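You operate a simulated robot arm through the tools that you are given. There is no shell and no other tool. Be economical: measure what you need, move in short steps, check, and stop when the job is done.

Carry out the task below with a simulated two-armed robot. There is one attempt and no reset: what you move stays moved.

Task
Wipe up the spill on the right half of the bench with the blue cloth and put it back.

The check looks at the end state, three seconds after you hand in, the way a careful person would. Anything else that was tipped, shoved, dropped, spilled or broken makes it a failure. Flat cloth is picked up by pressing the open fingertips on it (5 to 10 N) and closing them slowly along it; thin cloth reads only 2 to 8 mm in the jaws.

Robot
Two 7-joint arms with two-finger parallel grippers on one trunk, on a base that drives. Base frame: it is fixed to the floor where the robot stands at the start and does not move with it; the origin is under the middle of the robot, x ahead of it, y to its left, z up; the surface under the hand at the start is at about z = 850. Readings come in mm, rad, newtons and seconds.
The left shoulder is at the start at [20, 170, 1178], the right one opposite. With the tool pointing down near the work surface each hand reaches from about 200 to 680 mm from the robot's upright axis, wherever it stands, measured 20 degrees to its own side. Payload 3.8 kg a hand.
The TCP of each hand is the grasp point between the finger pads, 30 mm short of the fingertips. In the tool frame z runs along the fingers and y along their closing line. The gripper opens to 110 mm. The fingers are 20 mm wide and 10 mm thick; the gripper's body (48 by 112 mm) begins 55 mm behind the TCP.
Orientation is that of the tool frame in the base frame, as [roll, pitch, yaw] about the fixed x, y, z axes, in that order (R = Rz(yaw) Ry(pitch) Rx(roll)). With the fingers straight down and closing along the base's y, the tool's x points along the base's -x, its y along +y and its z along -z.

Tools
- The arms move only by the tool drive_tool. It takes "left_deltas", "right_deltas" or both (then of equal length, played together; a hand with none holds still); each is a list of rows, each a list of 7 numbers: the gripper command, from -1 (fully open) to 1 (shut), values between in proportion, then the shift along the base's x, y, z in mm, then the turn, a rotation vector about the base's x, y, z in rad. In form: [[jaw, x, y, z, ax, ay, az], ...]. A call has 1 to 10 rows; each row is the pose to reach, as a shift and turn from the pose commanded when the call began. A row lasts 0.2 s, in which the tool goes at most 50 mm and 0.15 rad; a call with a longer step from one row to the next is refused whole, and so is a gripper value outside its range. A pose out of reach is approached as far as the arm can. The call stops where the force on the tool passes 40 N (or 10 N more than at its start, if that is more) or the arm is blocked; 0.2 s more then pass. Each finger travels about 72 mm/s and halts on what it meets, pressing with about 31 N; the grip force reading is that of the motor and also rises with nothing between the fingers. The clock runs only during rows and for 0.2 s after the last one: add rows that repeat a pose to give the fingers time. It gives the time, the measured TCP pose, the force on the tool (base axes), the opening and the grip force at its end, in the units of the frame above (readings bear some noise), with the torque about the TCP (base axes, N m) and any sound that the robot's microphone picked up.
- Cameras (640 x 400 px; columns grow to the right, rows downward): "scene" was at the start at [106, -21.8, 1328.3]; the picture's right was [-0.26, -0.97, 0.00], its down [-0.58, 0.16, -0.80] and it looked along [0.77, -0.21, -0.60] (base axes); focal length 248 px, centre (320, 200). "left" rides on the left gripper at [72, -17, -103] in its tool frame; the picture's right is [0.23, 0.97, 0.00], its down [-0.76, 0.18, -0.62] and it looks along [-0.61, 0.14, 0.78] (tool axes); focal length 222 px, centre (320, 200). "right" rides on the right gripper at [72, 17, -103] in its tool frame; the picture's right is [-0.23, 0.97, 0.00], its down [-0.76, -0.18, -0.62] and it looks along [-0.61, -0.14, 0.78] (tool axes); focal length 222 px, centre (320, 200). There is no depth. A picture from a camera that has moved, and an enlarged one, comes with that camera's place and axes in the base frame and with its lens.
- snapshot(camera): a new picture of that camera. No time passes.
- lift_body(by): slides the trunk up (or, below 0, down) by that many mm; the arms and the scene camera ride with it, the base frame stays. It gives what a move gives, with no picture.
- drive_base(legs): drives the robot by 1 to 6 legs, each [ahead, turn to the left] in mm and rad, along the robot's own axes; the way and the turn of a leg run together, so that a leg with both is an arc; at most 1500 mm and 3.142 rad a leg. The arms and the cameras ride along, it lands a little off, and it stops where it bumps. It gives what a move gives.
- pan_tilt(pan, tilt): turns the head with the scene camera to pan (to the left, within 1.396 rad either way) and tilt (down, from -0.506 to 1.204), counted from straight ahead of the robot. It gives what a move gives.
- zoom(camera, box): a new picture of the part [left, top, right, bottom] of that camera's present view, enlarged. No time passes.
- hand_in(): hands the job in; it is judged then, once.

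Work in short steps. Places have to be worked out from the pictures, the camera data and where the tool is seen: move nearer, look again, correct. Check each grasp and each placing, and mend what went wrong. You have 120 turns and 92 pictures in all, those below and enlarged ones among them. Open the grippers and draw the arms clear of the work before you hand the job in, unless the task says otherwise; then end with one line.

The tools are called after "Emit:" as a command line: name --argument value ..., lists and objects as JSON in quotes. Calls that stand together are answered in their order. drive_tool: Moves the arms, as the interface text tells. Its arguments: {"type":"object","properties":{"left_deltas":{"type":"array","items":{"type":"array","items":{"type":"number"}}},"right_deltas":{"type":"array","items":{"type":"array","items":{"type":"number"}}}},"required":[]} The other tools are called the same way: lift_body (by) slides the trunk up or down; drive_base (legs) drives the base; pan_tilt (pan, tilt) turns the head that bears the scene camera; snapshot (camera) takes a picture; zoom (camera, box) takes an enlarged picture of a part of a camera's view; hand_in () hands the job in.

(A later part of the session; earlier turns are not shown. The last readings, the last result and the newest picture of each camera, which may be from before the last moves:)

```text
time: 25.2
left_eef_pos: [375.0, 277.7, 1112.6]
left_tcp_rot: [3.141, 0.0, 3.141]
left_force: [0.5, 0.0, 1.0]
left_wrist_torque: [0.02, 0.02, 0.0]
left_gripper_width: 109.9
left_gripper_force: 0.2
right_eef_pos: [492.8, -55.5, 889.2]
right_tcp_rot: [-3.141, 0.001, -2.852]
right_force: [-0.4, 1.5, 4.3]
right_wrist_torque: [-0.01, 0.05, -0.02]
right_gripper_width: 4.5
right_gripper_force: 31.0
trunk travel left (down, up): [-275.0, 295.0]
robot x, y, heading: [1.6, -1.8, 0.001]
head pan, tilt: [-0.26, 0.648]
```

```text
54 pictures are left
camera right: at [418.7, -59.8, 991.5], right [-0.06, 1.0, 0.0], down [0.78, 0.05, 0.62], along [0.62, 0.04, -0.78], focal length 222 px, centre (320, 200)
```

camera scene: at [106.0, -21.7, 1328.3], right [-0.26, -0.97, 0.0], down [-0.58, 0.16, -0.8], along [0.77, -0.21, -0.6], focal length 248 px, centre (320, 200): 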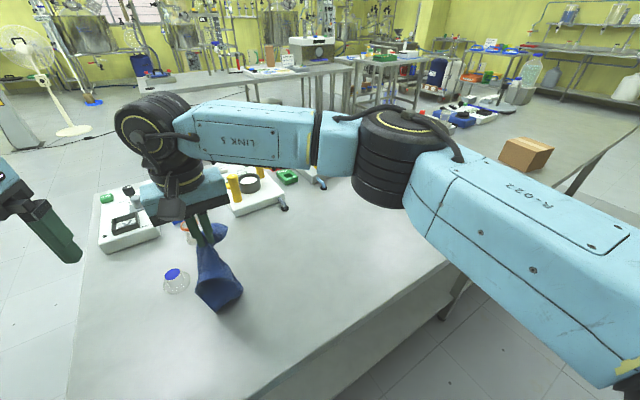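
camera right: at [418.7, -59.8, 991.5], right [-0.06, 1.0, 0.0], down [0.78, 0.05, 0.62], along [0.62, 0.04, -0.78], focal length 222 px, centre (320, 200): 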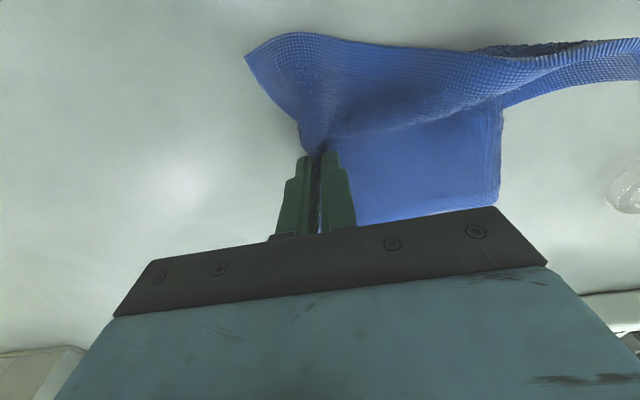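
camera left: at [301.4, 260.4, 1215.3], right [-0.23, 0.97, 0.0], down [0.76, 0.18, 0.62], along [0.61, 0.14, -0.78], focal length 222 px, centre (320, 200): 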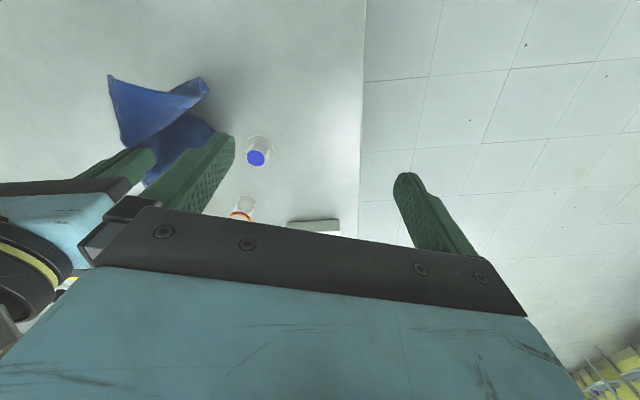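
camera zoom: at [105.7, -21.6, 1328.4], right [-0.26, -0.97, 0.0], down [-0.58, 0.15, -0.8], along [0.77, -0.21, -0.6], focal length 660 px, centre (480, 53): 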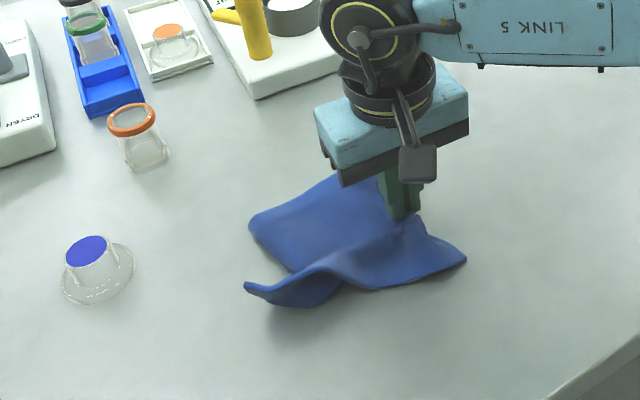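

The cloth is down near its place, but the near-left corner is folded up. I'll keep the right hold as an anchor and bring the left hand over that corner, turned so that it closes across the fold.

Emit:
drive_tool --left_deltas '[[-1, 4, -20, -3, 0, 0, -0.14], [-1, 8, -40, -6, 0, 0, -0.28], [-1, 12, -60, -9, 0, 0, -0.42], [-1, 16, -80, -12, 0, 0, -0.56], [-1, 20, -100, -15, 0, 0, -0.7], [-1, 24, -120, -20, 0, 0, -0.84], [-1, 28, -140, -30, 0, 0, -0.98], [-1, 32, -160, -40, 0, 0, -1.12], [-1, 40, -175, -60, 0, 0, -1.25], [-1, 50, -183, -80, 0, 0, -1.277]]'

Emit:
snapshot --camera "left"

Emit:
snapshot --camera "scene"

```text
time: 27.4
left_eef_pos: [409.5, 108.9, 1059.9]
left_tcp_rot: [3.14, -0.001, 1.951]
left_force: [-0.6, -0.7, -0.6]
left_wrist_torque: [0.01, 0.0, 0.01]
left_gripper_width: 110.1
left_gripper_force: 0.0
left hand out of reach, approached as far as the arm can: row 9, 10
right_eef_pos: [492.7, -56.3, 889.5]
right_tcp_rot: [3.141, -0.001, -2.852]
right_force: [-0.9, 1.2, 5.5]
right_wrist_torque: [-0.03, 0.01, -0.06]
right_gripper_width: 4.3
right_gripper_force: 31.1
trunk travel left (down, up): [-275.0, 295.0]
robot x, y, heading: [0.7, 0.2, 0.003]
head pan, tilt: [-0.26, 0.648]
```

```text
53 pictures are left
camera left: at [366.9, 169.8, 1162.5], right [0.82, 0.57, 0.0], down [0.45, -0.64, 0.62], along [0.36, -0.51, -0.78], focal length 222 px, centre (320, 200)
```

left: 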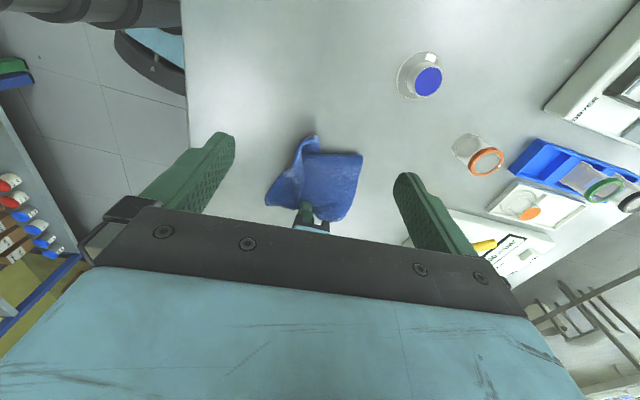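

```text
52 pictures are left
camera scene: at [105.5, -21.6, 1328.3], right [-0.26, -0.97, 0.0], down [-0.58, 0.15, -0.8], along [0.77, -0.21, -0.6], focal length 248 px, centre (320, 200)
```

scene: 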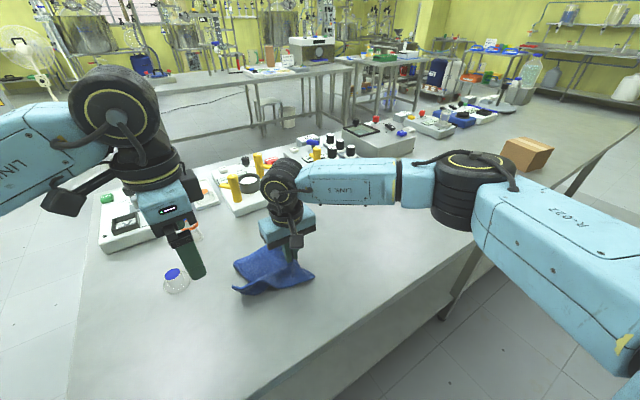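

A wrist limit stopped the turn at about -1.19 rad, which is close enough. I'll enlarge the left view of the cloth.

Emit:
zoom --camera "left" --box '[235, 110, 395, 210]'

```text
4.00 times, centred on (315, 160) of left
camera zoom: at [366.9, 169.8, 1162.5], right [0.82, 0.57, 0.0], down [0.45, -0.64, 0.62], along [0.36, -0.51, -0.78], focal length 888 px, centre (340, 360)
```

zoom: 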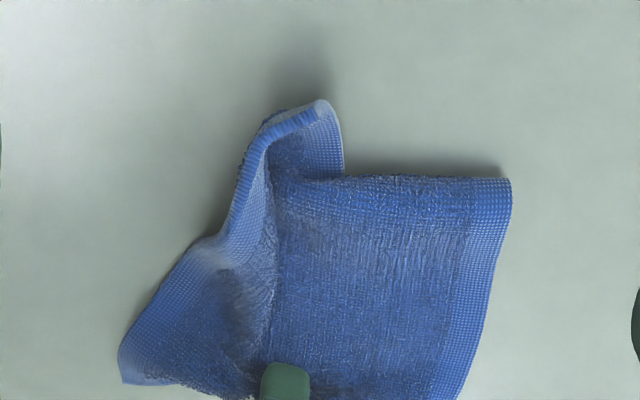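

The raised corner lip is near (430,60), about 20 mm up. I'll lower the left jaws, opened to 60 mm, to straddle it.

Emit:
drive_tool --left_deltas '[[-0.6, 5, -10, -30, 0, 0, 0], [-0.1, 10, -25, -65, 0, 0, 0], [-0.1, 20, -45, -100, 0, 0, 0], [-0.1, 24, -54, -125, 0, 0, 0]]'

Emit:
snapshot --camera "left"

Emit:
zoom --camera "scene" --box '[140, 180, 380, 330]'

```text
time: 28.4
left_eef_pos: [425.7, 74.3, 975.0]
left_tcp_rot: [3.138, -0.001, 1.956]
left_force: [-0.5, 0.0, 0.0]
left_wrist_torque: [-0.01, 0.04, 0.0]
left_gripper_width: 60.4
left_gripper_force: 0.0
left hand out of reach, approached as far as the arm can: row 1, 3, 4
right_eef_pos: [494.7, -56.7, 889.0]
right_tcp_rot: [-3.14, 0.002, -2.851]
right_force: [-0.8, -0.4, 4.0]
right_wrist_torque: [-0.02, 0.03, -0.02]
right_gripper_width: 4.3
right_gripper_force: 30.9
trunk travel left (down, up): [-275.0, 295.0]
robot x, y, heading: [-0.5, -2.2, 0.005]
head pan, tilt: [-0.26, 0.648]
```

```text
50 pictures are left
camera left: at [381.8, 134.6, 1078.4], right [0.82, 0.58, 0.0], down [0.45, -0.64, 0.62], along [0.36, -0.51, -0.78], focal length 222 px, centre (320, 200)
```

left: 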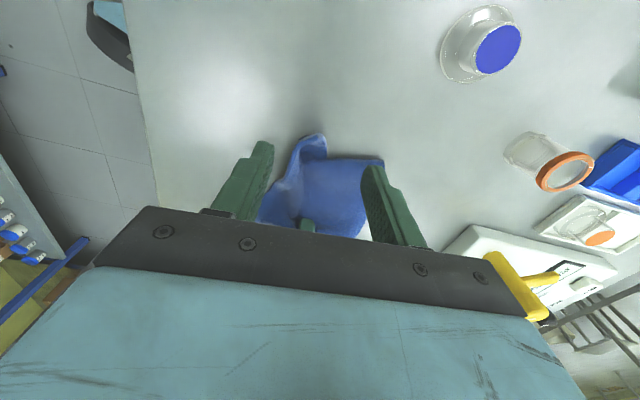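

```text
2.67 times, centred on (260, 255) of scene
camera zoom: at [105.8, -21.9, 1328.3], right [-0.26, -0.97, 0.0], down [-0.58, 0.16, -0.8], along [0.77, -0.2, -0.6], focal length 660 px, centre (480, 53)
```

zoom: 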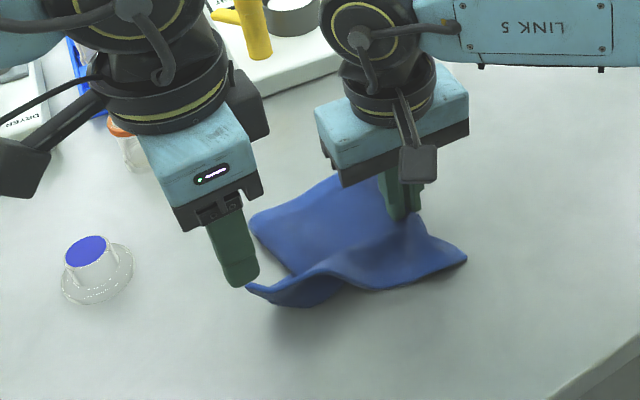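

A wrist limit blocks the exact spot, so I'll relax the yaw by 0.25 rad and descend over the lip.

Emit:
drive_tool --left_deltas '[[-0.1, 0, -5, -15, 0, 0, 0.13], [-0.1, 5, -15, -40, 0, 0, 0.25], [-0.1, 8, -20, -65, 0, 0, 0.25], [-0.1, 8, -20, -65, 0, 0, 0.25]]'

Emit:
snapshot --camera "left"

Emit:
zoom --camera "scene" --box '[140, 180, 380, 330]'

```text
time: 29.4
left_eef_pos: [432.3, 53.6, 910.1]
left_tcp_rot: [3.141, 0.0, 2.201]
left_force: [-0.2, 0.4, -0.1]
left_wrist_torque: [0.03, 0.02, 0.02]
left_gripper_width: 60.6
left_gripper_force: 0.1
right_eef_pos: [493.7, -55.8, 889.3]
right_tcp_rot: [3.14, 0.0, -2.852]
right_force: [-0.3, -0.7, 3.6]
right_wrist_torque: [-0.04, 0.03, -0.04]
right_gripper_width: 4.2
right_gripper_force: 30.6
trunk travel left (down, up): [-275.0, 295.0]
robot x, y, heading: [-1.9, 3.2, 0.003]
head pan, tilt: [-0.26, 0.648]
```

```text
48 pictures are left
camera left: at [374.7, 102.5, 1013.0], right [0.65, 0.76, 0.0], down [0.59, -0.51, 0.62], along [0.47, -0.41, -0.78], focal length 222 px, centre (320, 200)
```

left: 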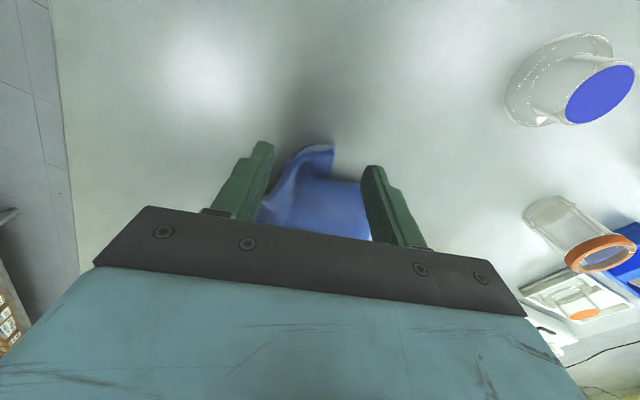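

```text
2.67 times, centred on (260, 255) of scene
camera zoom: at [105.8, -21.7, 1328.3], right [-0.26, -0.97, 0.0], down [-0.58, 0.16, -0.8], along [0.77, -0.21, -0.6], focal length 660 px, centre (480, 53)
```

zoom: 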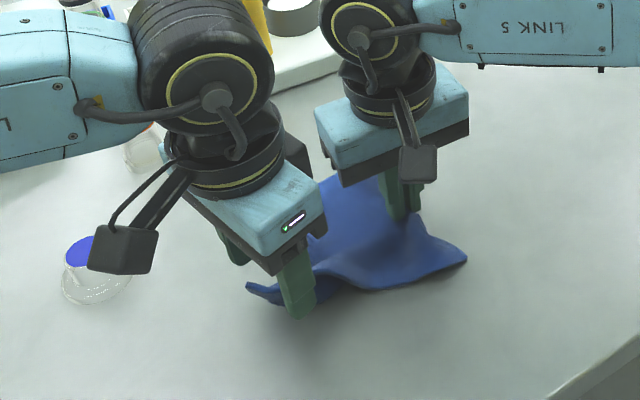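

The lip lies between the fingers. I'll lower the rest of the way and close.

Emit:
drive_tool --left_deltas '[[-0.1, 0, 0, -10, 0, 0, 0], [-0.1, 0, 0, -20, 0, 0, 0], [0.2, 0, 0, -21, 0, 0, 0], [0.5, 0, 0, -21, 0, 0, 0], [0.8, 0, 0, -21, 0, 0, 0], [1, 0, 0, -21, 0, 0, 0], [1, 0, 0, -21, 0, 0, 0]]'

Emit:
snapshot --camera "left"

Emit:
zoom --camera "scene" --box '[140, 180, 380, 330]'

```text
time: 31.0
left_eef_pos: [433.1, 54.0, 892.3]
left_tcp_rot: [-3.141, 0.0, 2.199]
left_force: [-0.9, -0.7, 1.5]
left_wrist_torque: [0.0, -0.02, 0.01]
left_gripper_width: 3.5
left_gripper_force: 31.0
right_eef_pos: [492.6, -55.8, 888.1]
right_tcp_rot: [3.14, 0.0, -2.852]
right_force: [-0.5, -0.2, 3.7]
right_wrist_torque: [-0.03, -0.01, -0.05]
right_gripper_width: 4.6
right_gripper_force: 31.1
trunk travel left (down, up): [-275.0, 295.0]
robot x, y, heading: [-0.6, 1.6, -0.001]
head pan, tilt: [-0.26, 0.648]
```

```text
46 pictures are left
camera left: at [375.7, 102.1, 993.9], right [0.65, 0.76, 0.0], down [0.59, -0.51, 0.62], along [0.47, -0.41, -0.78], focal length 222 px, centre (320, 200)
```

left: 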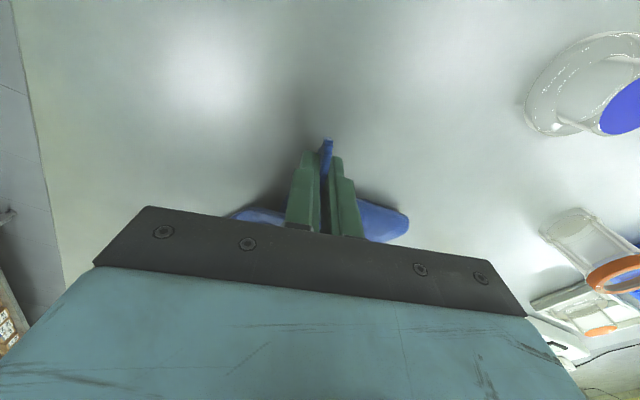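

```text
2.67 times, centred on (260, 255) of scene
camera zoom: at [105.7, -21.7, 1328.3], right [-0.26, -0.97, 0.0], down [-0.58, 0.16, -0.8], along [0.77, -0.21, -0.6], focal length 660 px, centre (480, 53)
```

zoom: 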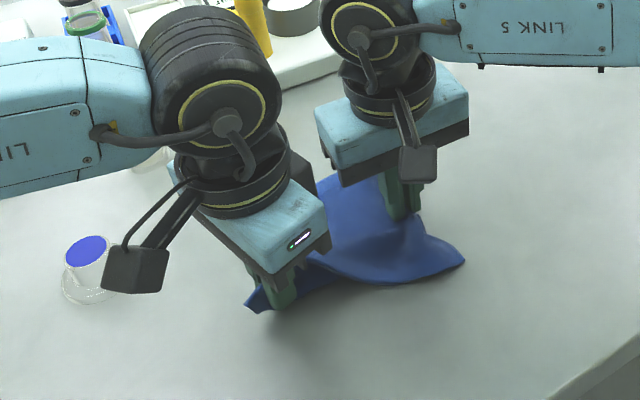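

The near-left corner is caught (3.5 mm). I'll pull it out toward its original place, slightly raised, while the right hand holds.

Emit:
drive_tool --left_deltas '[[1, -4, 2, 12, 0, 0, 0], [1, -10, 5, 16, 0, 0, 0], [1, -16, 8, 16, 0, 0, 0], [1, -22, 11, 16, 0, 0, 0], [1, -28, 14, 14, 0, 0, 0], [1, -34, 17, 10, 0, 0, 0], [1, -38, 19, 4, 0, 0, 0], [1, -38, 19, 0, 0, 0, 0]]'

Emit:
zoom --camera "scene" --box '[140, 180, 380, 330]'

Emit:
snapshot --camera "right"

```text
time: 32.8
left_eef_pos: [396.5, 73.2, 889.7]
left_tcp_rot: [3.14, 0.005, 2.201]
left_force: [7.5, -10.4, 0.8]
left_wrist_torque: [-0.26, -0.19, -0.03]
left_gripper_width: 3.5
left_gripper_force: 31.0
right_eef_pos: [491.3, -55.1, 888.7]
right_tcp_rot: [3.14, -0.001, -2.85]
right_force: [-7.2, 11.8, 3.3]
right_wrist_torque: [0.34, 0.23, -0.14]
right_gripper_width: 4.6
right_gripper_force: 30.8
trunk travel left (down, up): [-275.0, 295.0]
robot x, y, heading: [-0.6, 2.5, -0.004]
head pan, tilt: [-0.26, 0.648]
```

```text
2.67 times, centred on (260, 255) of scene
camera zoom: at [105.8, -21.6, 1328.3], right [-0.26, -0.97, 0.0], down [-0.58, 0.15, -0.8], along [0.77, -0.21, -0.6], focal length 660 px, centre (480, 53)
```

zoom: 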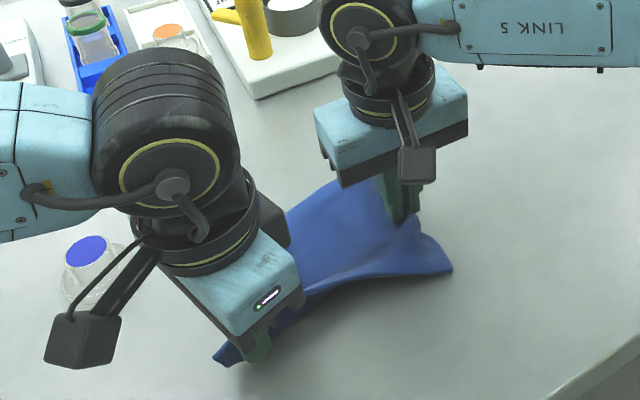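

```text
43 pictures are left
camera right: at [418.2, -59.2, 991.3], right [-0.06, 1.0, 0.0], down [0.78, 0.05, 0.62], along [0.62, 0.04, -0.78], focal length 222 px, centre (320, 200)
```

right: 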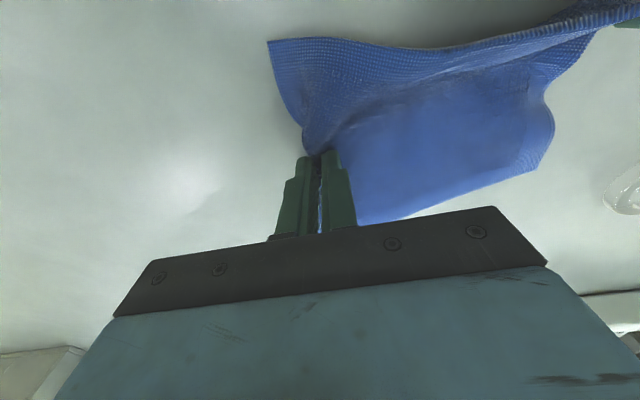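

The cloth is taut at about 12 N, and the near-left corner is nearly at its place. I'll release with the right hand, lift it clear, and look.

Emit:
drive_tool --right_deltas '[[0.7, 0, 0, 0, 0, 0, 0], [0.4, 0, 0, 0, 0, 0, 0], [0.2, 0, 0, 0, 0, 0, 0], [0.2, 0, 0, 15, 0, 0, 0], [0.2, 0, 0, 45, 0, 0, 0], [0.2, 0, -10, 90, 0, 0, 0], [0.2, -10, -40, 120, 0, 0, 0], [0.2, -20, -80, 130, 0, 0, 0], [0.2, -30, -125, 130, 0, 0, 0], [0.2, -40, -170, 130, 0, 0, 0]]'

Emit:
zoom --camera "scene" --box '[140, 180, 380, 330]'

Emit:
snapshot --camera "right"

```text
time: 35.0
left_eef_pos: [395.3, 73.8, 889.7]
left_tcp_rot: [3.141, -0.001, 2.201]
left_force: [-0.3, 0.2, 1.0]
left_wrist_torque: [0.01, 0.0, 0.0]
left_gripper_width: 3.5
left_gripper_force: 30.5
right_eef_pos: [452.8, -227.0, 1017.1]
right_tcp_rot: [3.141, 0.001, -2.851]
right_force: [-0.7, -0.2, 0.2]
right_wrist_torque: [0.0, -0.02, -0.01]
right_gripper_width: 44.0
right_gripper_force: 0.1
trunk travel left (down, up): [-275.0, 295.0]
robot x, y, heading: [-1.7, 2.5, -0.002]
head pan, tilt: [-0.26, 0.648]
```

```text
2.67 times, centred on (260, 255) of scene
camera zoom: at [105.5, -22.6, 1328.3], right [-0.26, -0.97, 0.0], down [-0.58, 0.16, -0.8], along [0.77, -0.2, -0.6], focal length 660 px, centre (480, 53)
```

zoom: 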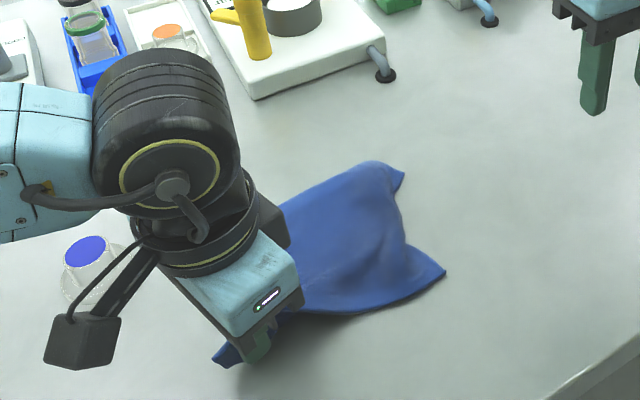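

```text
41 pictures are left
camera right: at [378.1, -232.2, 1120.4], right [-0.06, 1.0, 0.0], down [0.78, 0.05, 0.62], along [0.62, 0.04, -0.78], focal length 222 px, centre (320, 200)
```

right: 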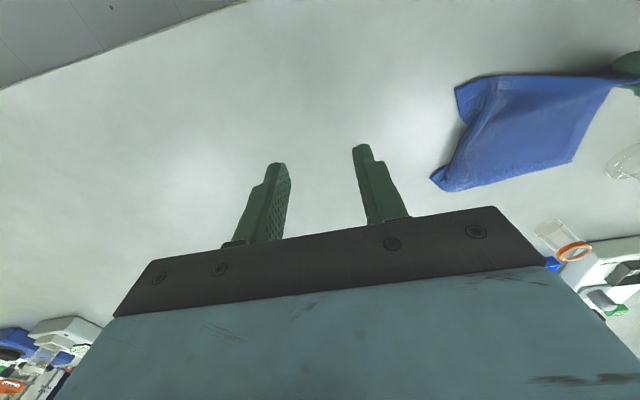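

Much flatter now. I'll release the left hand gently at bench level and draw it up and back.

Emit:
drive_tool --left_deltas '[[1, 0, 0, -5, 0, 0, 0], [0.7, 0, 0, -5, 0, 0, 0], [0.4, 0, 0, -5, 0, 0, 0], [0.2, 0, 0, -5, 0, 0, 0], [0.2, 0, 0, 20, 0, 0, 0], [0.2, 0, 10, 60, 0, 0, 0], [0.2, -10, 40, 100, 0, 0, 0], [0.2, -20, 80, 130, 0, 0, 0], [0.2, -30, 125, 140, 0, 0, 0], [0.2, -30, 165, 150, 0, 0, 0]]'

Emit:
zoom --camera "scene" --box '[140, 180, 380, 330]'

Emit:
snapshot --camera "left"

```text
refused: row 7 steps farther than a row can; nothing moved
```

```text
2.67 times, centred on (260, 255) of scene
camera zoom: at [105.5, -22.6, 1328.3], right [-0.26, -0.97, 0.0], down [-0.58, 0.16, -0.8], along [0.77, -0.2, -0.6], focal length 660 px, centre (480, 53)
```

zoom: 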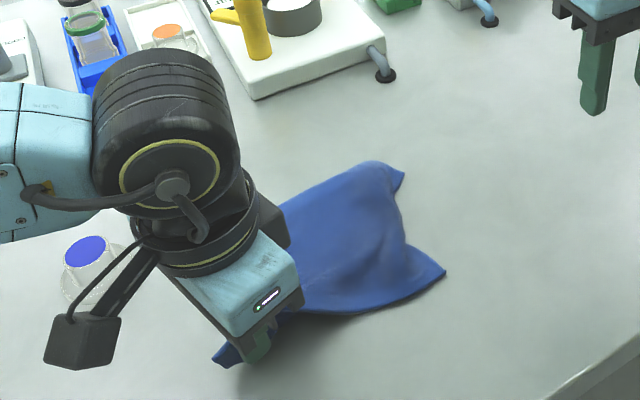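

```text
39 pictures are left
camera left: at [338.5, 121.9, 992.6], right [0.65, 0.76, 0.0], down [0.59, -0.51, 0.62], along [0.47, -0.41, -0.78], focal length 222 px, centre (320, 200)
```

left: 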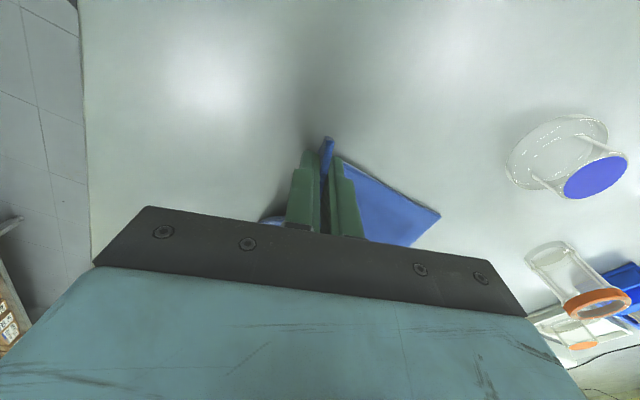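

One step was too long and the call was refused. Same motion again with shorter steps.

Emit:
drive_tool --left_deltas '[[1, 0, 0, -5, 0, 0, 0], [0.6, 0, 0, -5, 0, 0, 0], [0.2, 0, 0, -5, 0, 0, 0], [0.2, 0, 0, -5, 0, 0, 0], [0.2, 0, 0, 20, 0, 0, 0], [0.2, 0, 10, 60, 0, 0, 0], [0.2, -10, 35, 95, 0, 0, 0], [0.2, -20, 70, 120, 0, 0, 0], [0.2, -30, 110, 135, 0, 0, 0], [0.2, -30, 155, 150, 0, 0, 0]]'

Emit:
zoom --camera "scene" --box '[140, 180, 380, 330]'

Emit:
snapshot --camera "scene"

```text
time: 37.2
left_eef_pos: [363.4, 229.7, 1039.6]
left_tcp_rot: [-3.141, 0.0, 2.2]
left_force: [-0.5, -0.2, -0.2]
left_wrist_torque: [-0.02, 0.01, 0.03]
left_gripper_width: 43.8
left_gripper_force: 0.0
right_eef_pos: [452.8, -225.1, 1017.9]
right_tcp_rot: [-3.14, 0.001, -2.852]
right_force: [-0.9, 0.2, 0.9]
right_wrist_torque: [0.0, 0.02, -0.01]
right_gripper_width: 44.0
right_gripper_force: 0.1
trunk travel left (down, up): [-275.0, 295.0]
robot x, y, heading: [-3.2, -1.4, -0.003]
head pan, tilt: [-0.26, 0.648]
```

```text
2.67 times, centred on (260, 255) of scene
camera zoom: at [105.6, -20.9, 1328.3], right [-0.26, -0.97, 0.0], down [-0.58, 0.15, -0.8], along [0.77, -0.21, -0.6], focal length 660 px, centre (480, 53)
```

zoom: 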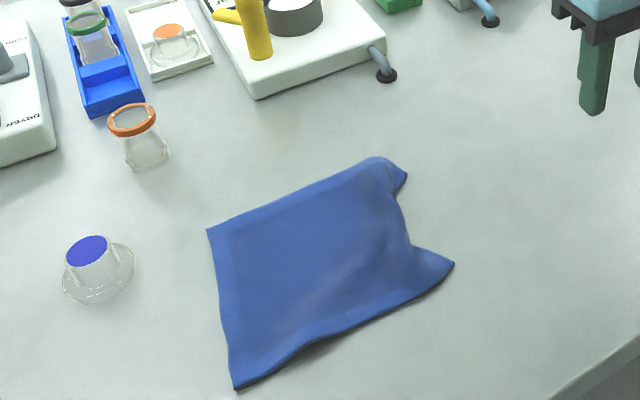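

```text
37 pictures are left
camera scene: at [105.6, -20.9, 1328.3], right [-0.26, -0.97, 0.0], down [-0.58, 0.15, -0.8], along [0.77, -0.21, -0.6], focal length 248 px, centre (320, 200)
```

scene: 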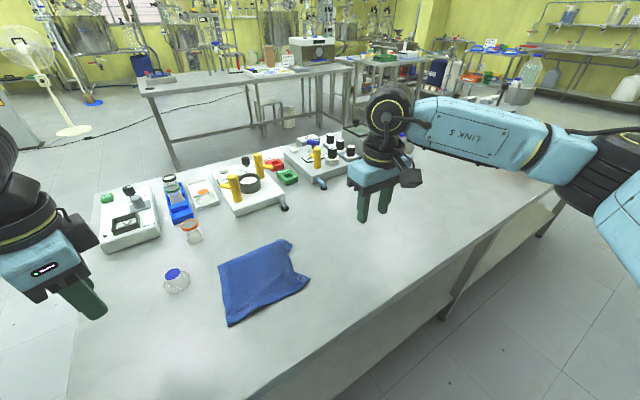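

The left side is back in place to within about 10 mm. The right edge still has a wrinkle and its far corner is curled. I'll bring the right hand near for a closer look.

Emit:
drive_tool --right_deltas '[[0.2, 0, 15, -5, 0, 0, 0], [0.2, 0, 30, -10, 0, 0, 0]]'

Emit:
zoom --camera "right" --box '[380, 40, 640, 202]'

Emit:
zoom --camera "scene" --box '[260, 225, 340, 305]'

```text
time: 37.8
left_eef_pos: [364.9, 229.6, 1040.2]
left_tcp_rot: [3.141, 0.0, 2.201]
left_force: [1.0, 0.6, -0.7]
left_wrist_torque: [-0.01, 0.01, -0.01]
left_gripper_width: 44.2
left_gripper_force: 0.0
right_eef_pos: [452.2, -196.4, 1007.8]
right_tcp_rot: [-3.142, 0.0, -2.852]
right_force: [0.0, 0.4, 0.2]
right_wrist_torque: [-0.01, -0.01, 0.02]
right_gripper_width: 43.9
right_gripper_force: 0.2
trunk travel left (down, up): [-275.0, 295.0]
robot x, y, heading: [0.2, 1.2, -0.002]
head pan, tilt: [-0.26, 0.648]
```

```text
2.46 times, centred on (510, 121) of right
camera zoom: at [379.1, -200.7, 1110.9], right [-0.06, 1.0, 0.0], down [0.78, 0.05, 0.62], along [0.62, 0.04, -0.78], focal length 547 px, centre (-148, 394)
```

zoom: 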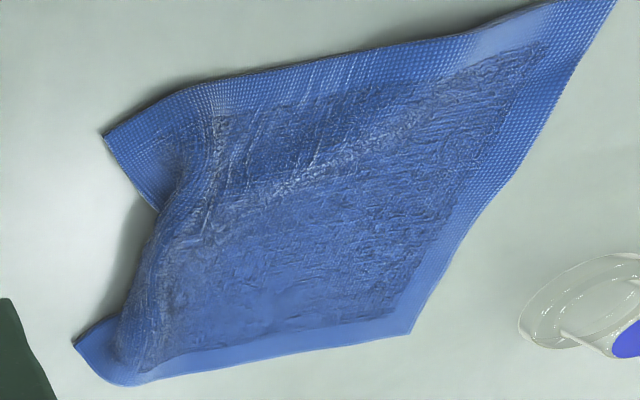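

```text
5.00 times, centred on (300, 265) of scene
camera zoom: at [106.2, -21.7, 1328.3], right [-0.26, -0.97, 0.0], down [-0.58, 0.16, -0.8], along [0.77, -0.21, -0.6], focal length 1238 px, centre (420, -125)
```

zoom: 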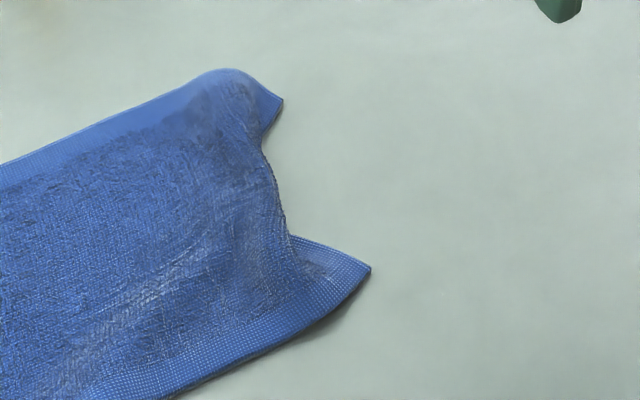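

The middle of the right hem is folded under, with corners at about C (431,-87) and B (541,-64). I'll pinch near C first, so I bring the right hand over it with a small opening.

Emit:
drive_tool --right_deltas '[[0.5, -3, 30, -10, 0, 0, 0], [0.564, -6, 60, -30, 0, 0, 0], [0.564, -9, 95, -55, 0, 0, 0], [0.564, -12, 122, -85, 0, 0, 0], [0.564, -13, 132, -114, 0, 0, 0], [0.564, -13, 132, -114, 0, 0, 0]]'

Emit:
snapshot --camera "right"

Emit:
zoom --camera "scene" --box '[200, 220, 360, 320]'

```text
time: 39.2
left_eef_pos: [363.6, 228.4, 1039.8]
left_tcp_rot: [-3.141, 0.0, 2.2]
left_force: [0.7, -0.2, -0.1]
left_wrist_torque: [0.01, -0.02, 0.01]
left_gripper_width: 43.8
left_gripper_force: 0.1
right_eef_pos: [439.0, -63.1, 892.5]
right_tcp_rot: [3.141, 0.001, -2.85]
right_force: [-0.9, 0.5, -0.3]
right_wrist_torque: [-0.03, -0.02, -0.01]
right_gripper_width: 24.0
right_gripper_force: 0.1
trunk travel left (down, up): [-275.0, 295.0]
robot x, y, heading: [-3.9, 0.4, 0.002]
head pan, tilt: [-0.26, 0.648]
```

```text
34 pictures are left
camera right: at [365.4, -68.3, 995.9], right [-0.06, 1.0, 0.0], down [0.78, 0.05, 0.62], along [0.62, 0.04, -0.78], focal length 222 px, centre (320, 200)
```

right: 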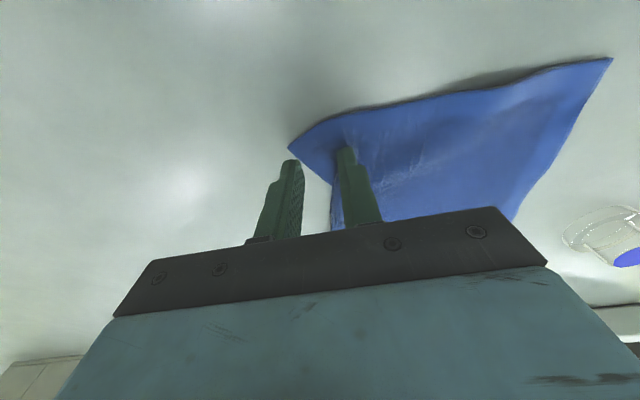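

```text
4.00 times, centred on (280, 270) of scene
camera zoom: at [106.0, -21.7, 1328.3], right [-0.26, -0.97, 0.0], down [-0.58, 0.16, -0.8], along [0.77, -0.21, -0.6], focal length 990 px, centre (480, -80)
```

zoom: 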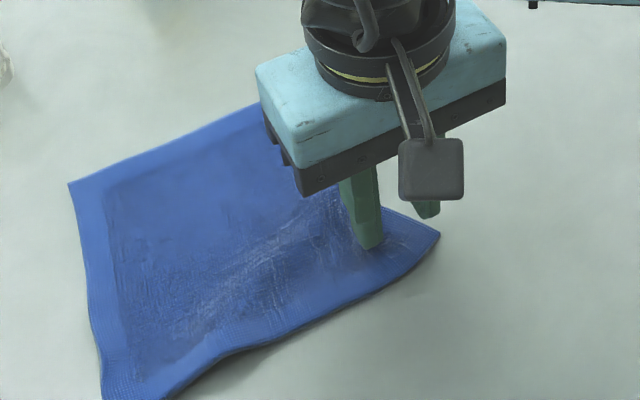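

The right finger sits just off the hem, so I'll shift toward the near-left by about 12 mm before pressing.

Emit:
drive_tool --right_deltas '[[0.564, -10, 13, 0, 0, 0, 0], [0.564, -10, 13, -5, 0, 0, 0], [0.564, -10, 13, -9, 0, 0, 0], [0.564, -10, 13, -9.5, 0, 0, 0], [0.564, -10, 13, -9.5, 0, 0, 0]]'

Emit:
snapshot --camera "right"

```text
time: 40.4
left_eef_pos: [364.5, 228.8, 1039.6]
left_tcp_rot: [3.141, -0.002, 2.201]
left_force: [0.8, -0.8, 0.0]
left_wrist_torque: [-0.01, -0.02, -0.02]
left_gripper_width: 44.0
left_gripper_force: 0.0
right_eef_pos: [431.1, -50.7, 884.4]
right_tcp_rot: [3.142, 0.0, -2.852]
right_force: [0.3, -0.3, 1.4]
right_wrist_torque: [0.0, 0.01, 0.0]
right_gripper_width: 23.9
right_gripper_force: 0.1
trunk travel left (down, up): [-275.0, 295.0]
robot x, y, heading: [1.6, 2.8, 0.001]
head pan, tilt: [-0.26, 0.648]
```

```text
32 pictures are left
camera right: at [355.6, -55.3, 987.9], right [-0.06, 1.0, 0.0], down [0.78, 0.05, 0.62], along [0.62, 0.04, -0.78], focal length 222 px, centre (320, 200)
```

right: 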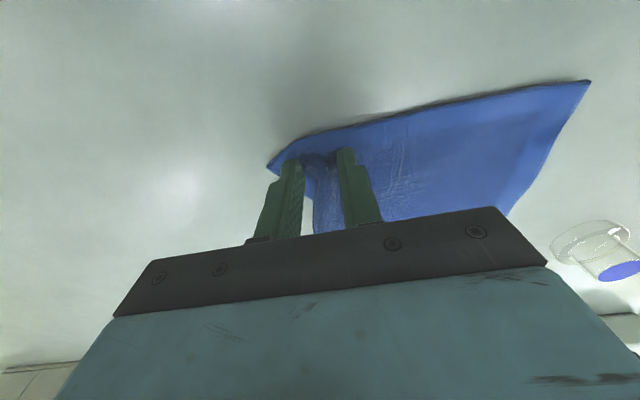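

Both fingers are now on the cloth near corner C. I'll press about 1 mm more and close slowly.

Emit:
drive_tool --right_deltas '[[0.564, 0, 0, -1, 0, 0, 0], [0.62, 0, 0, -1, 0, 0, 0], [0.7, 0, 0, -1, 0, 0, 0], [0.78, 0, 0, -1, 0, 0, 0], [0.86, 0, 0, -1, 0, 0, 0], [0.94, 0, 0, -1, 0, 0, 0], [1, 0, 0, -1, 0, 0, 0], [1, 0, 0, -1, 0, 0, 0]]'

Emit:
snapshot --camera "right"

```text
time: 42.2
left_eef_pos: [363.9, 229.6, 1040.4]
left_tcp_rot: [-3.141, 0.0, 2.202]
left_force: [-1.0, 0.4, 0.4]
left_wrist_torque: [-0.03, 0.01, 0.02]
left_gripper_width: 43.9
left_gripper_force: 0.1
right_eef_pos: [430.0, -50.8, 884.3]
right_tcp_rot: [-3.142, 0.001, -2.852]
right_force: [0.8, 0.1, 4.7]
right_wrist_torque: [0.0, 0.0, -0.01]
right_gripper_width: 4.2
right_gripper_force: 30.7
trunk travel left (down, up): [-275.0, 295.0]
robot x, y, heading: [2.0, 3.7, -0.002]
head pan, tilt: [-0.26, 0.648]
```

```text
31 pictures are left
camera right: at [355.5, -55.3, 986.8], right [-0.06, 1.0, 0.0], down [0.78, 0.05, 0.62], along [0.62, 0.04, -0.78], focal length 222 px, centre (320, 200)
```

right: 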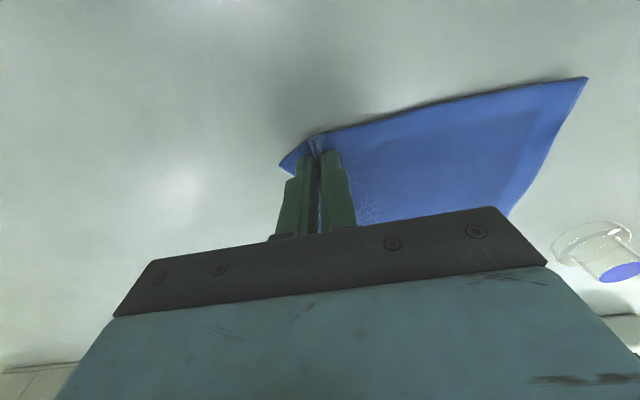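

Held at 4.2 mm. I'll lift this corner so the folded-under hem drops free, then lay it down farther right.

Emit:
drive_tool --right_deltas '[[1, 2, 2, 20, 0, 0, 0], [1, 4, 4, 45, 0, 0, 0], [1, 4, 0, 65, 0, 0, 0], [1, 4, -8, 70, 0, 0, 0], [1, 3, -18, 62, 0, 0, 0], [1, 1, -27, 48, 0, 0, 0], [1, -1, -34, 32, 0, 0, 0], [1, -2, -38, 16, 0, 0, 0], [1, -3, -40, 4, 0, 0, 0], [1, -3, -40, 2, 0, 0, 0]]'

Emit:
snapshot --camera "right"

Emit:
zoom --camera "scene" --box '[140, 180, 380, 330]'

```text
time: 44.4
left_eef_pos: [363.4, 228.6, 1039.4]
left_tcp_rot: [3.141, 0.0, 2.199]
left_force: [-1.1, -1.0, -0.5]
left_wrist_torque: [-0.02, -0.02, 0.0]
left_gripper_width: 43.8
left_gripper_force: 0.1
right_eef_pos: [428.1, -90.3, 886.8]
right_tcp_rot: [3.141, -0.001, -2.851]
right_force: [0.2, 0.2, 0.5]
right_wrist_torque: [0.0, -0.01, 0.0]
right_gripper_width: 4.4
right_gripper_force: 31.4
trunk travel left (down, up): [-275.0, 295.0]
robot x, y, heading: [-1.8, 0.5, 0.002]
head pan, tilt: [-0.26, 0.648]
```

```text
30 pictures are left
camera right: at [352.3, -94.9, 988.6], right [-0.06, 1.0, 0.0], down [0.78, 0.05, 0.62], along [0.62, 0.04, -0.78], focal length 222 px, centre (320, 200)
```

right: 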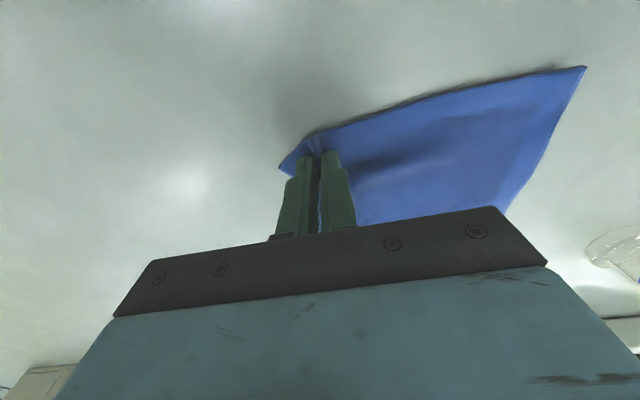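

```text
2.67 times, centred on (260, 255) of scene
camera zoom: at [106.0, -21.7, 1328.3], right [-0.26, -0.97, 0.0], down [-0.58, 0.16, -0.8], along [0.77, -0.21, -0.6], focal length 660 px, centre (480, 53)
```

zoom: 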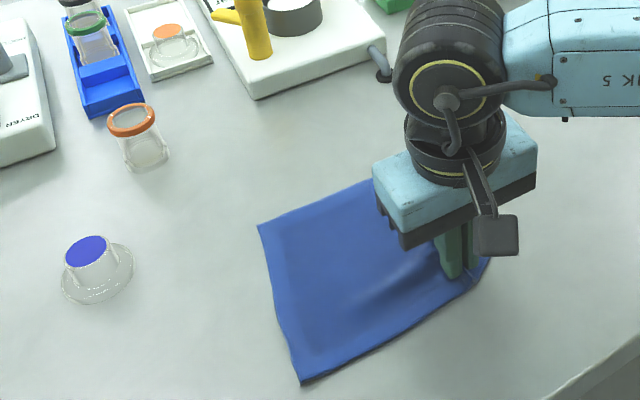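

The whole cloth slid right by about 40 mm. I'll release here, clear the hand, and look at its shape before sliding it back.

Emit:
drive_tool --right_deltas '[[0.8, 0, 0, -1, 0, 0, 0], [0.564, 0, 0, -1, 0, 0, 0], [0.564, 0, 0, 10, 0, 0, 0], [0.564, 0, 0, 40, 0, 0, 0], [0.564, 0, -10, 85, 0, 0, 0], [0.564, 0, -40, 115, 0, 0, 0], [0.564, 0, -80, 125, 0, 0, 0], [0.564, 0, -120, 125, 0, 0, 0]]'

Emit:
zoom --camera "scene" --box '[140, 180, 380, 330]'

```text
time: 46.2
left_eef_pos: [363.5, 227.4, 1039.0]
left_tcp_rot: [3.141, -0.001, 2.2]
left_force: [-0.6, -0.3, 0.3]
left_wrist_torque: [0.02, 0.02, 0.02]
left_gripper_width: 44.0
left_gripper_force: 0.0
right_eef_pos: [428.7, -212.3, 1010.6]
right_tcp_rot: [3.141, 0.0, -2.851]
right_force: [0.9, -1.0, -0.7]
right_wrist_torque: [-0.01, 0.02, -0.02]
right_gripper_width: 24.0
right_gripper_force: 0.1
trunk travel left (down, up): [-275.0, 295.0]
robot x, y, heading: [2.2, -0.4, -0.002]
head pan, tilt: [-0.26, 0.648]
```

```text
2.67 times, centred on (260, 255) of scene
camera zoom: at [105.8, -22.5, 1328.3], right [-0.26, -0.97, 0.0], down [-0.58, 0.16, -0.8], along [0.77, -0.2, -0.6], focal length 660 px, centre (480, 53)
```

zoom: 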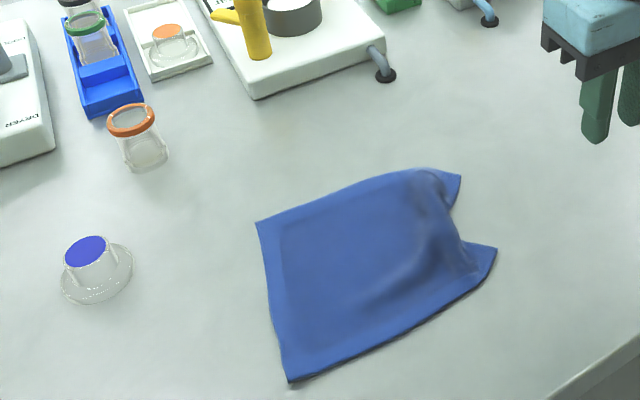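

The hem is still folded under, because corners B (534,-113) and C (444,-124) lie only about 91 mm apart instead of 158. Pulling B away from C should straighten it, so I'll move the right hand over B.

Emit:
drive_tool --right_deltas '[[0.45, 20, 20, -5, 0, 0, 0], [0.345, 40, 45, -15, 0, 0, 0], [0.345, 60, 70, -30, 0, 0, 0], [0.345, 80, 95, -55, 0, 0, 0], [0.345, 92, 115, -90, 0, 0, 0], [0.345, 95, 122, -112, 0, 0, 0], [0.345, 95, 122, -112, 0, 0, 0]]'

Emit:
snapshot --camera "right"

Emit:
zoom --camera "scene" --box '[220, 210, 380, 310]'

```text
time: 47.8
left_eef_pos: [364.4, 227.1, 1040.8]
left_tcp_rot: [-3.142, 0.0, 2.2]
left_force: [-0.3, -0.2, -0.1]
left_wrist_torque: [0.0, 0.01, 0.02]
left_gripper_width: 44.1
left_gripper_force: 0.0
right_eef_pos: [521.2, -87.8, 898.5]
right_tcp_rot: [3.14, -0.002, -2.852]
right_force: [0.3, -0.4, -0.5]
right_wrist_torque: [0.01, 0.05, 0.01]
right_gripper_width: 36.0
right_gripper_force: 0.1
trunk travel left (down, up): [-275.0, 295.0]
robot x, y, heading: [0.6, -2.8, -0.002]
head pan, tilt: [-0.26, 0.648]
```

```text
27 pictures are left
camera right: at [447.4, -92.9, 1001.0], right [-0.06, 1.0, 0.0], down [0.78, 0.05, 0.62], along [0.62, 0.04, -0.78], focal length 222 px, centre (320, 200)
```

right: 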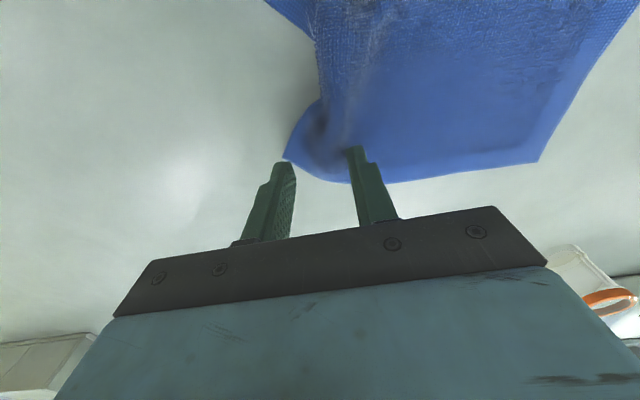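

```text
4.00 times, centred on (300, 260) of scene
camera zoom: at [106.0, -21.8, 1328.3], right [-0.26, -0.97, 0.0], down [-0.58, 0.16, -0.8], along [0.77, -0.21, -0.6], focal length 990 px, centre (400, -40)
```

zoom: 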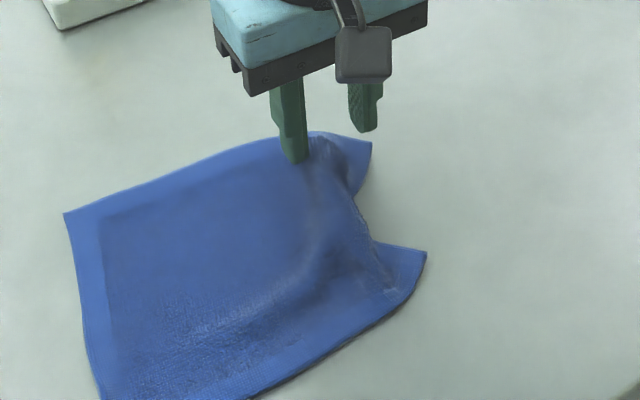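

The right finger is only just at B's tip. I'll shift about 8 mm inward each way, then press and close.

Emit:
drive_tool --right_deltas '[[0.345, -8, 8, 0, 0, 0, 0], [0.345, -8, 8, -8, 0, 0, 0], [0.345, -8, 8, -14, 0, 0, 0], [0.345, -8, 8, -15.5, 0, 0, 0], [0.345, -8, 8, -15.5, 0, 0, 0]]'

```text
time: 49.0
left_eef_pos: [364.6, 230.0, 1039.4]
left_tcp_rot: [3.142, 0.0, 2.202]
left_force: [0.2, 0.5, 0.0]
left_wrist_torque: [-0.01, 0.0, 0.01]
left_gripper_width: 44.2
left_gripper_force: 0.0
right_eef_pos: [513.0, -79.4, 884.0]
right_tcp_rot: [-3.141, 0.0, -2.852]
right_force: [0.5, 0.3, 2.7]
right_wrist_torque: [-0.03, -0.02, 0.01]
right_gripper_width: 35.9
right_gripper_force: 0.1
trunk travel left (down, up): [-275.0, 295.0]
robot x, y, heading: [1.5, 5.0, -0.003]
head pan, tilt: [-0.26, 0.648]
```

Light contact at 2.7 N. I'll press about 1 mm more and close slowly.

Emit:
drive_tool --right_deltas '[[0.345, 0, 0, -1, 0, 0, 0], [0.44, 0, 0, -1, 0, 0, 0], [0.53, 0, 0, -1, 0, 0, 0], [0.62, 0, 0, -1, 0, 0, 0], [0.71, 0, 0, -1, 0, 0, 0], [0.8, 0, 0, -1, 0, 0, 0], [0.9, 0, 0, -1, 0, 0, 0], [1, 0, 0, -1, 0, 0, 0], [1, 0, 0, -1, 0, 0, 0]]'

Emit:
snapshot --camera "right"

```text
time: 51.0
left_eef_pos: [364.1, 230.0, 1040.7]
left_tcp_rot: [-3.14, 0.0, 2.201]
left_force: [0.3, -0.6, -0.2]
left_wrist_torque: [0.0, 0.01, 0.01]
left_gripper_width: 44.2
left_gripper_force: 0.0
right_eef_pos: [514.8, -80.0, 882.9]
right_tcp_rot: [-3.14, -0.001, -2.853]
right_force: [0.4, -0.3, 8.0]
right_wrist_torque: [0.02, -0.01, -0.01]
right_gripper_width: 4.8
right_gripper_force: 30.8
trunk travel left (down, up): [-275.0, 295.0]
robot x, y, heading: [-1.1, 0.4, 0.002]
head pan, tilt: [-0.26, 0.648]
```

```text
25 pictures are left
camera right: at [439.1, -85.1, 986.1], right [-0.06, 1.0, 0.0], down [0.78, 0.05, 0.62], along [0.62, 0.04, -0.78], focal length 222 px, centre (320, 200)
```

right: 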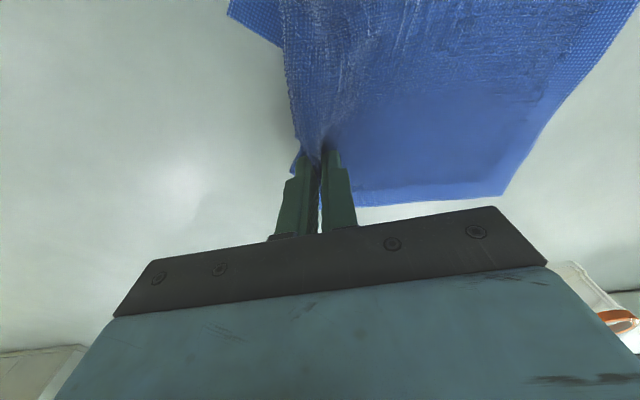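

Held at 4.8 mm. I'll lift B a little, pull it away from C to straighten the hem, and lay it back.

Emit:
drive_tool --right_deltas '[[1, 4, 0, 20, 0, 0, 0], [1, 12, 2, 38, 0, 0, 0], [1, 22, 4, 45, 0, 0, 0], [1, 32, 7, 45, 0, 0, 0], [1, 42, 10, 40, 0, 0, 0], [1, 50, 13, 30, 0, 0, 0], [1, 55, 15, 18, 0, 0, 0], [1, 57, 16, 8, 0, 0, 0], [1, 58, 16, 3, 0, 0, 0], [1, 58, 16, 3, 0, 0, 0]]'

Emit:
snapshot --camera "right"

Emit:
zoom --camera "scene" --box '[140, 180, 380, 330]'

```text
time: 53.2
left_eef_pos: [364.8, 229.2, 1040.5]
left_tcp_rot: [-3.141, -0.001, 2.202]
left_force: [0.5, -0.3, -0.2]
left_wrist_torque: [-0.02, -0.01, -0.01]
left_gripper_width: 44.0
left_gripper_force: 0.1
right_eef_pos: [572.0, -64.2, 886.3]
right_tcp_rot: [3.141, 0.0, -2.851]
right_force: [-0.5, 0.2, 0.5]
right_wrist_torque: [0.01, 0.01, 0.02]
right_gripper_width: 4.5
right_gripper_force: 30.9
trunk travel left (down, up): [-275.0, 295.0]
robot x, y, heading: [-0.2, 2.2, 0.007]
head pan, tilt: [-0.26, 0.648]
```

```text
24 pictures are left
camera right: at [497.4, -69.5, 988.1], right [-0.06, 1.0, 0.0], down [0.78, 0.05, 0.62], along [0.62, 0.04, -0.78], focal length 222 px, centre (320, 200)
```

right: 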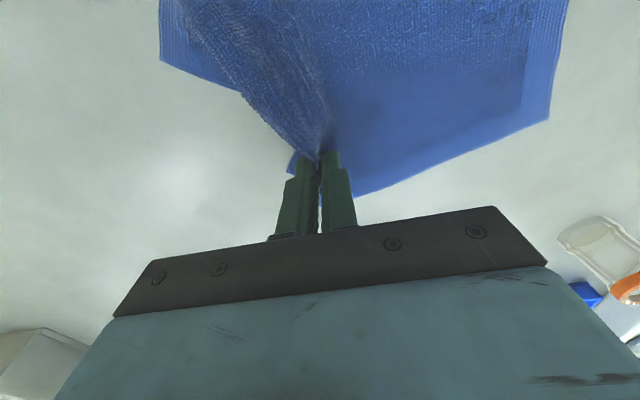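

```text
2.67 times, centred on (260, 255) of scene
camera zoom: at [106.0, -21.8, 1328.3], right [-0.26, -0.97, 0.0], down [-0.58, 0.16, -0.8], along [0.77, -0.21, -0.6], focal length 660 px, centre (480, 53)
```

zoom: 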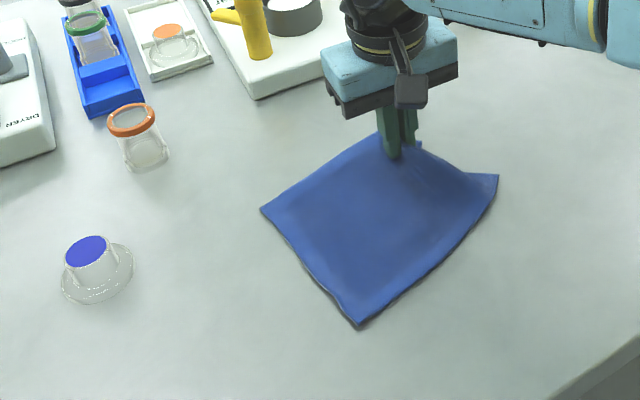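

The cloth is much straighter, but it has turned and still has the pinch fold at B. I'll release, back off, and look.

Emit:
drive_tool --right_deltas '[[0.8, 0, 0, -2, 0, 0, 0], [0.4, 0, 0, -2, 0, 0, 0], [0.3, 0, 0, -2, 0, 0, 0], [0.3, 0, 0, 15, 0, 0, 0], [0.3, 0, 0, 45, 0, 0, 0], [0.3, -5, -15, 85, 0, 0, 0], [0.3, -25, -45, 115, 0, 0, 0], [0.3, -50, -80, 130, 0, 0, 0], [0.3, -70, -120, 135, 0, 0, 0], [0.3, -90, -160, 135, 0, 0, 0]]'

Emit:
zoom --camera "scene" --box '[140, 180, 380, 330]'

```text
time: 55.4
left_eef_pos: [364.0, 226.1, 1040.4]
left_tcp_rot: [3.14, 0.0, 2.201]
left_force: [-0.9, -0.6, 0.5]
left_wrist_torque: [0.0, -0.03, 0.0]
left_gripper_width: 43.7
left_gripper_force: 0.0
right_eef_pos: [484.3, -223.2, 1020.0]
right_tcp_rot: [-3.14, 0.0, -2.851]
right_force: [-0.1, 0.1, 0.3]
right_wrist_torque: [0.03, 0.02, -0.05]
right_gripper_width: 38.6
right_gripper_force: 0.1
trunk travel left (down, up): [-275.0, 295.0]
robot x, y, heading: [-2.0, -2.1, 0.0]
head pan, tilt: [-0.26, 0.648]
```

```text
2.67 times, centred on (260, 255) of scene
camera zoom: at [105.6, -22.6, 1328.3], right [-0.26, -0.97, 0.0], down [-0.58, 0.16, -0.8], along [0.77, -0.2, -0.6], focal length 660 px, centre (480, 53)
```

zoom: 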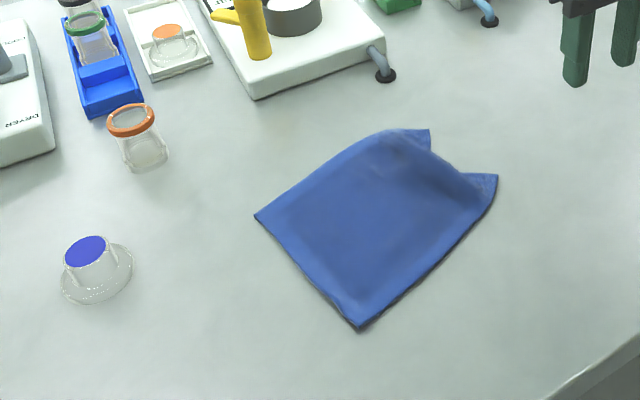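

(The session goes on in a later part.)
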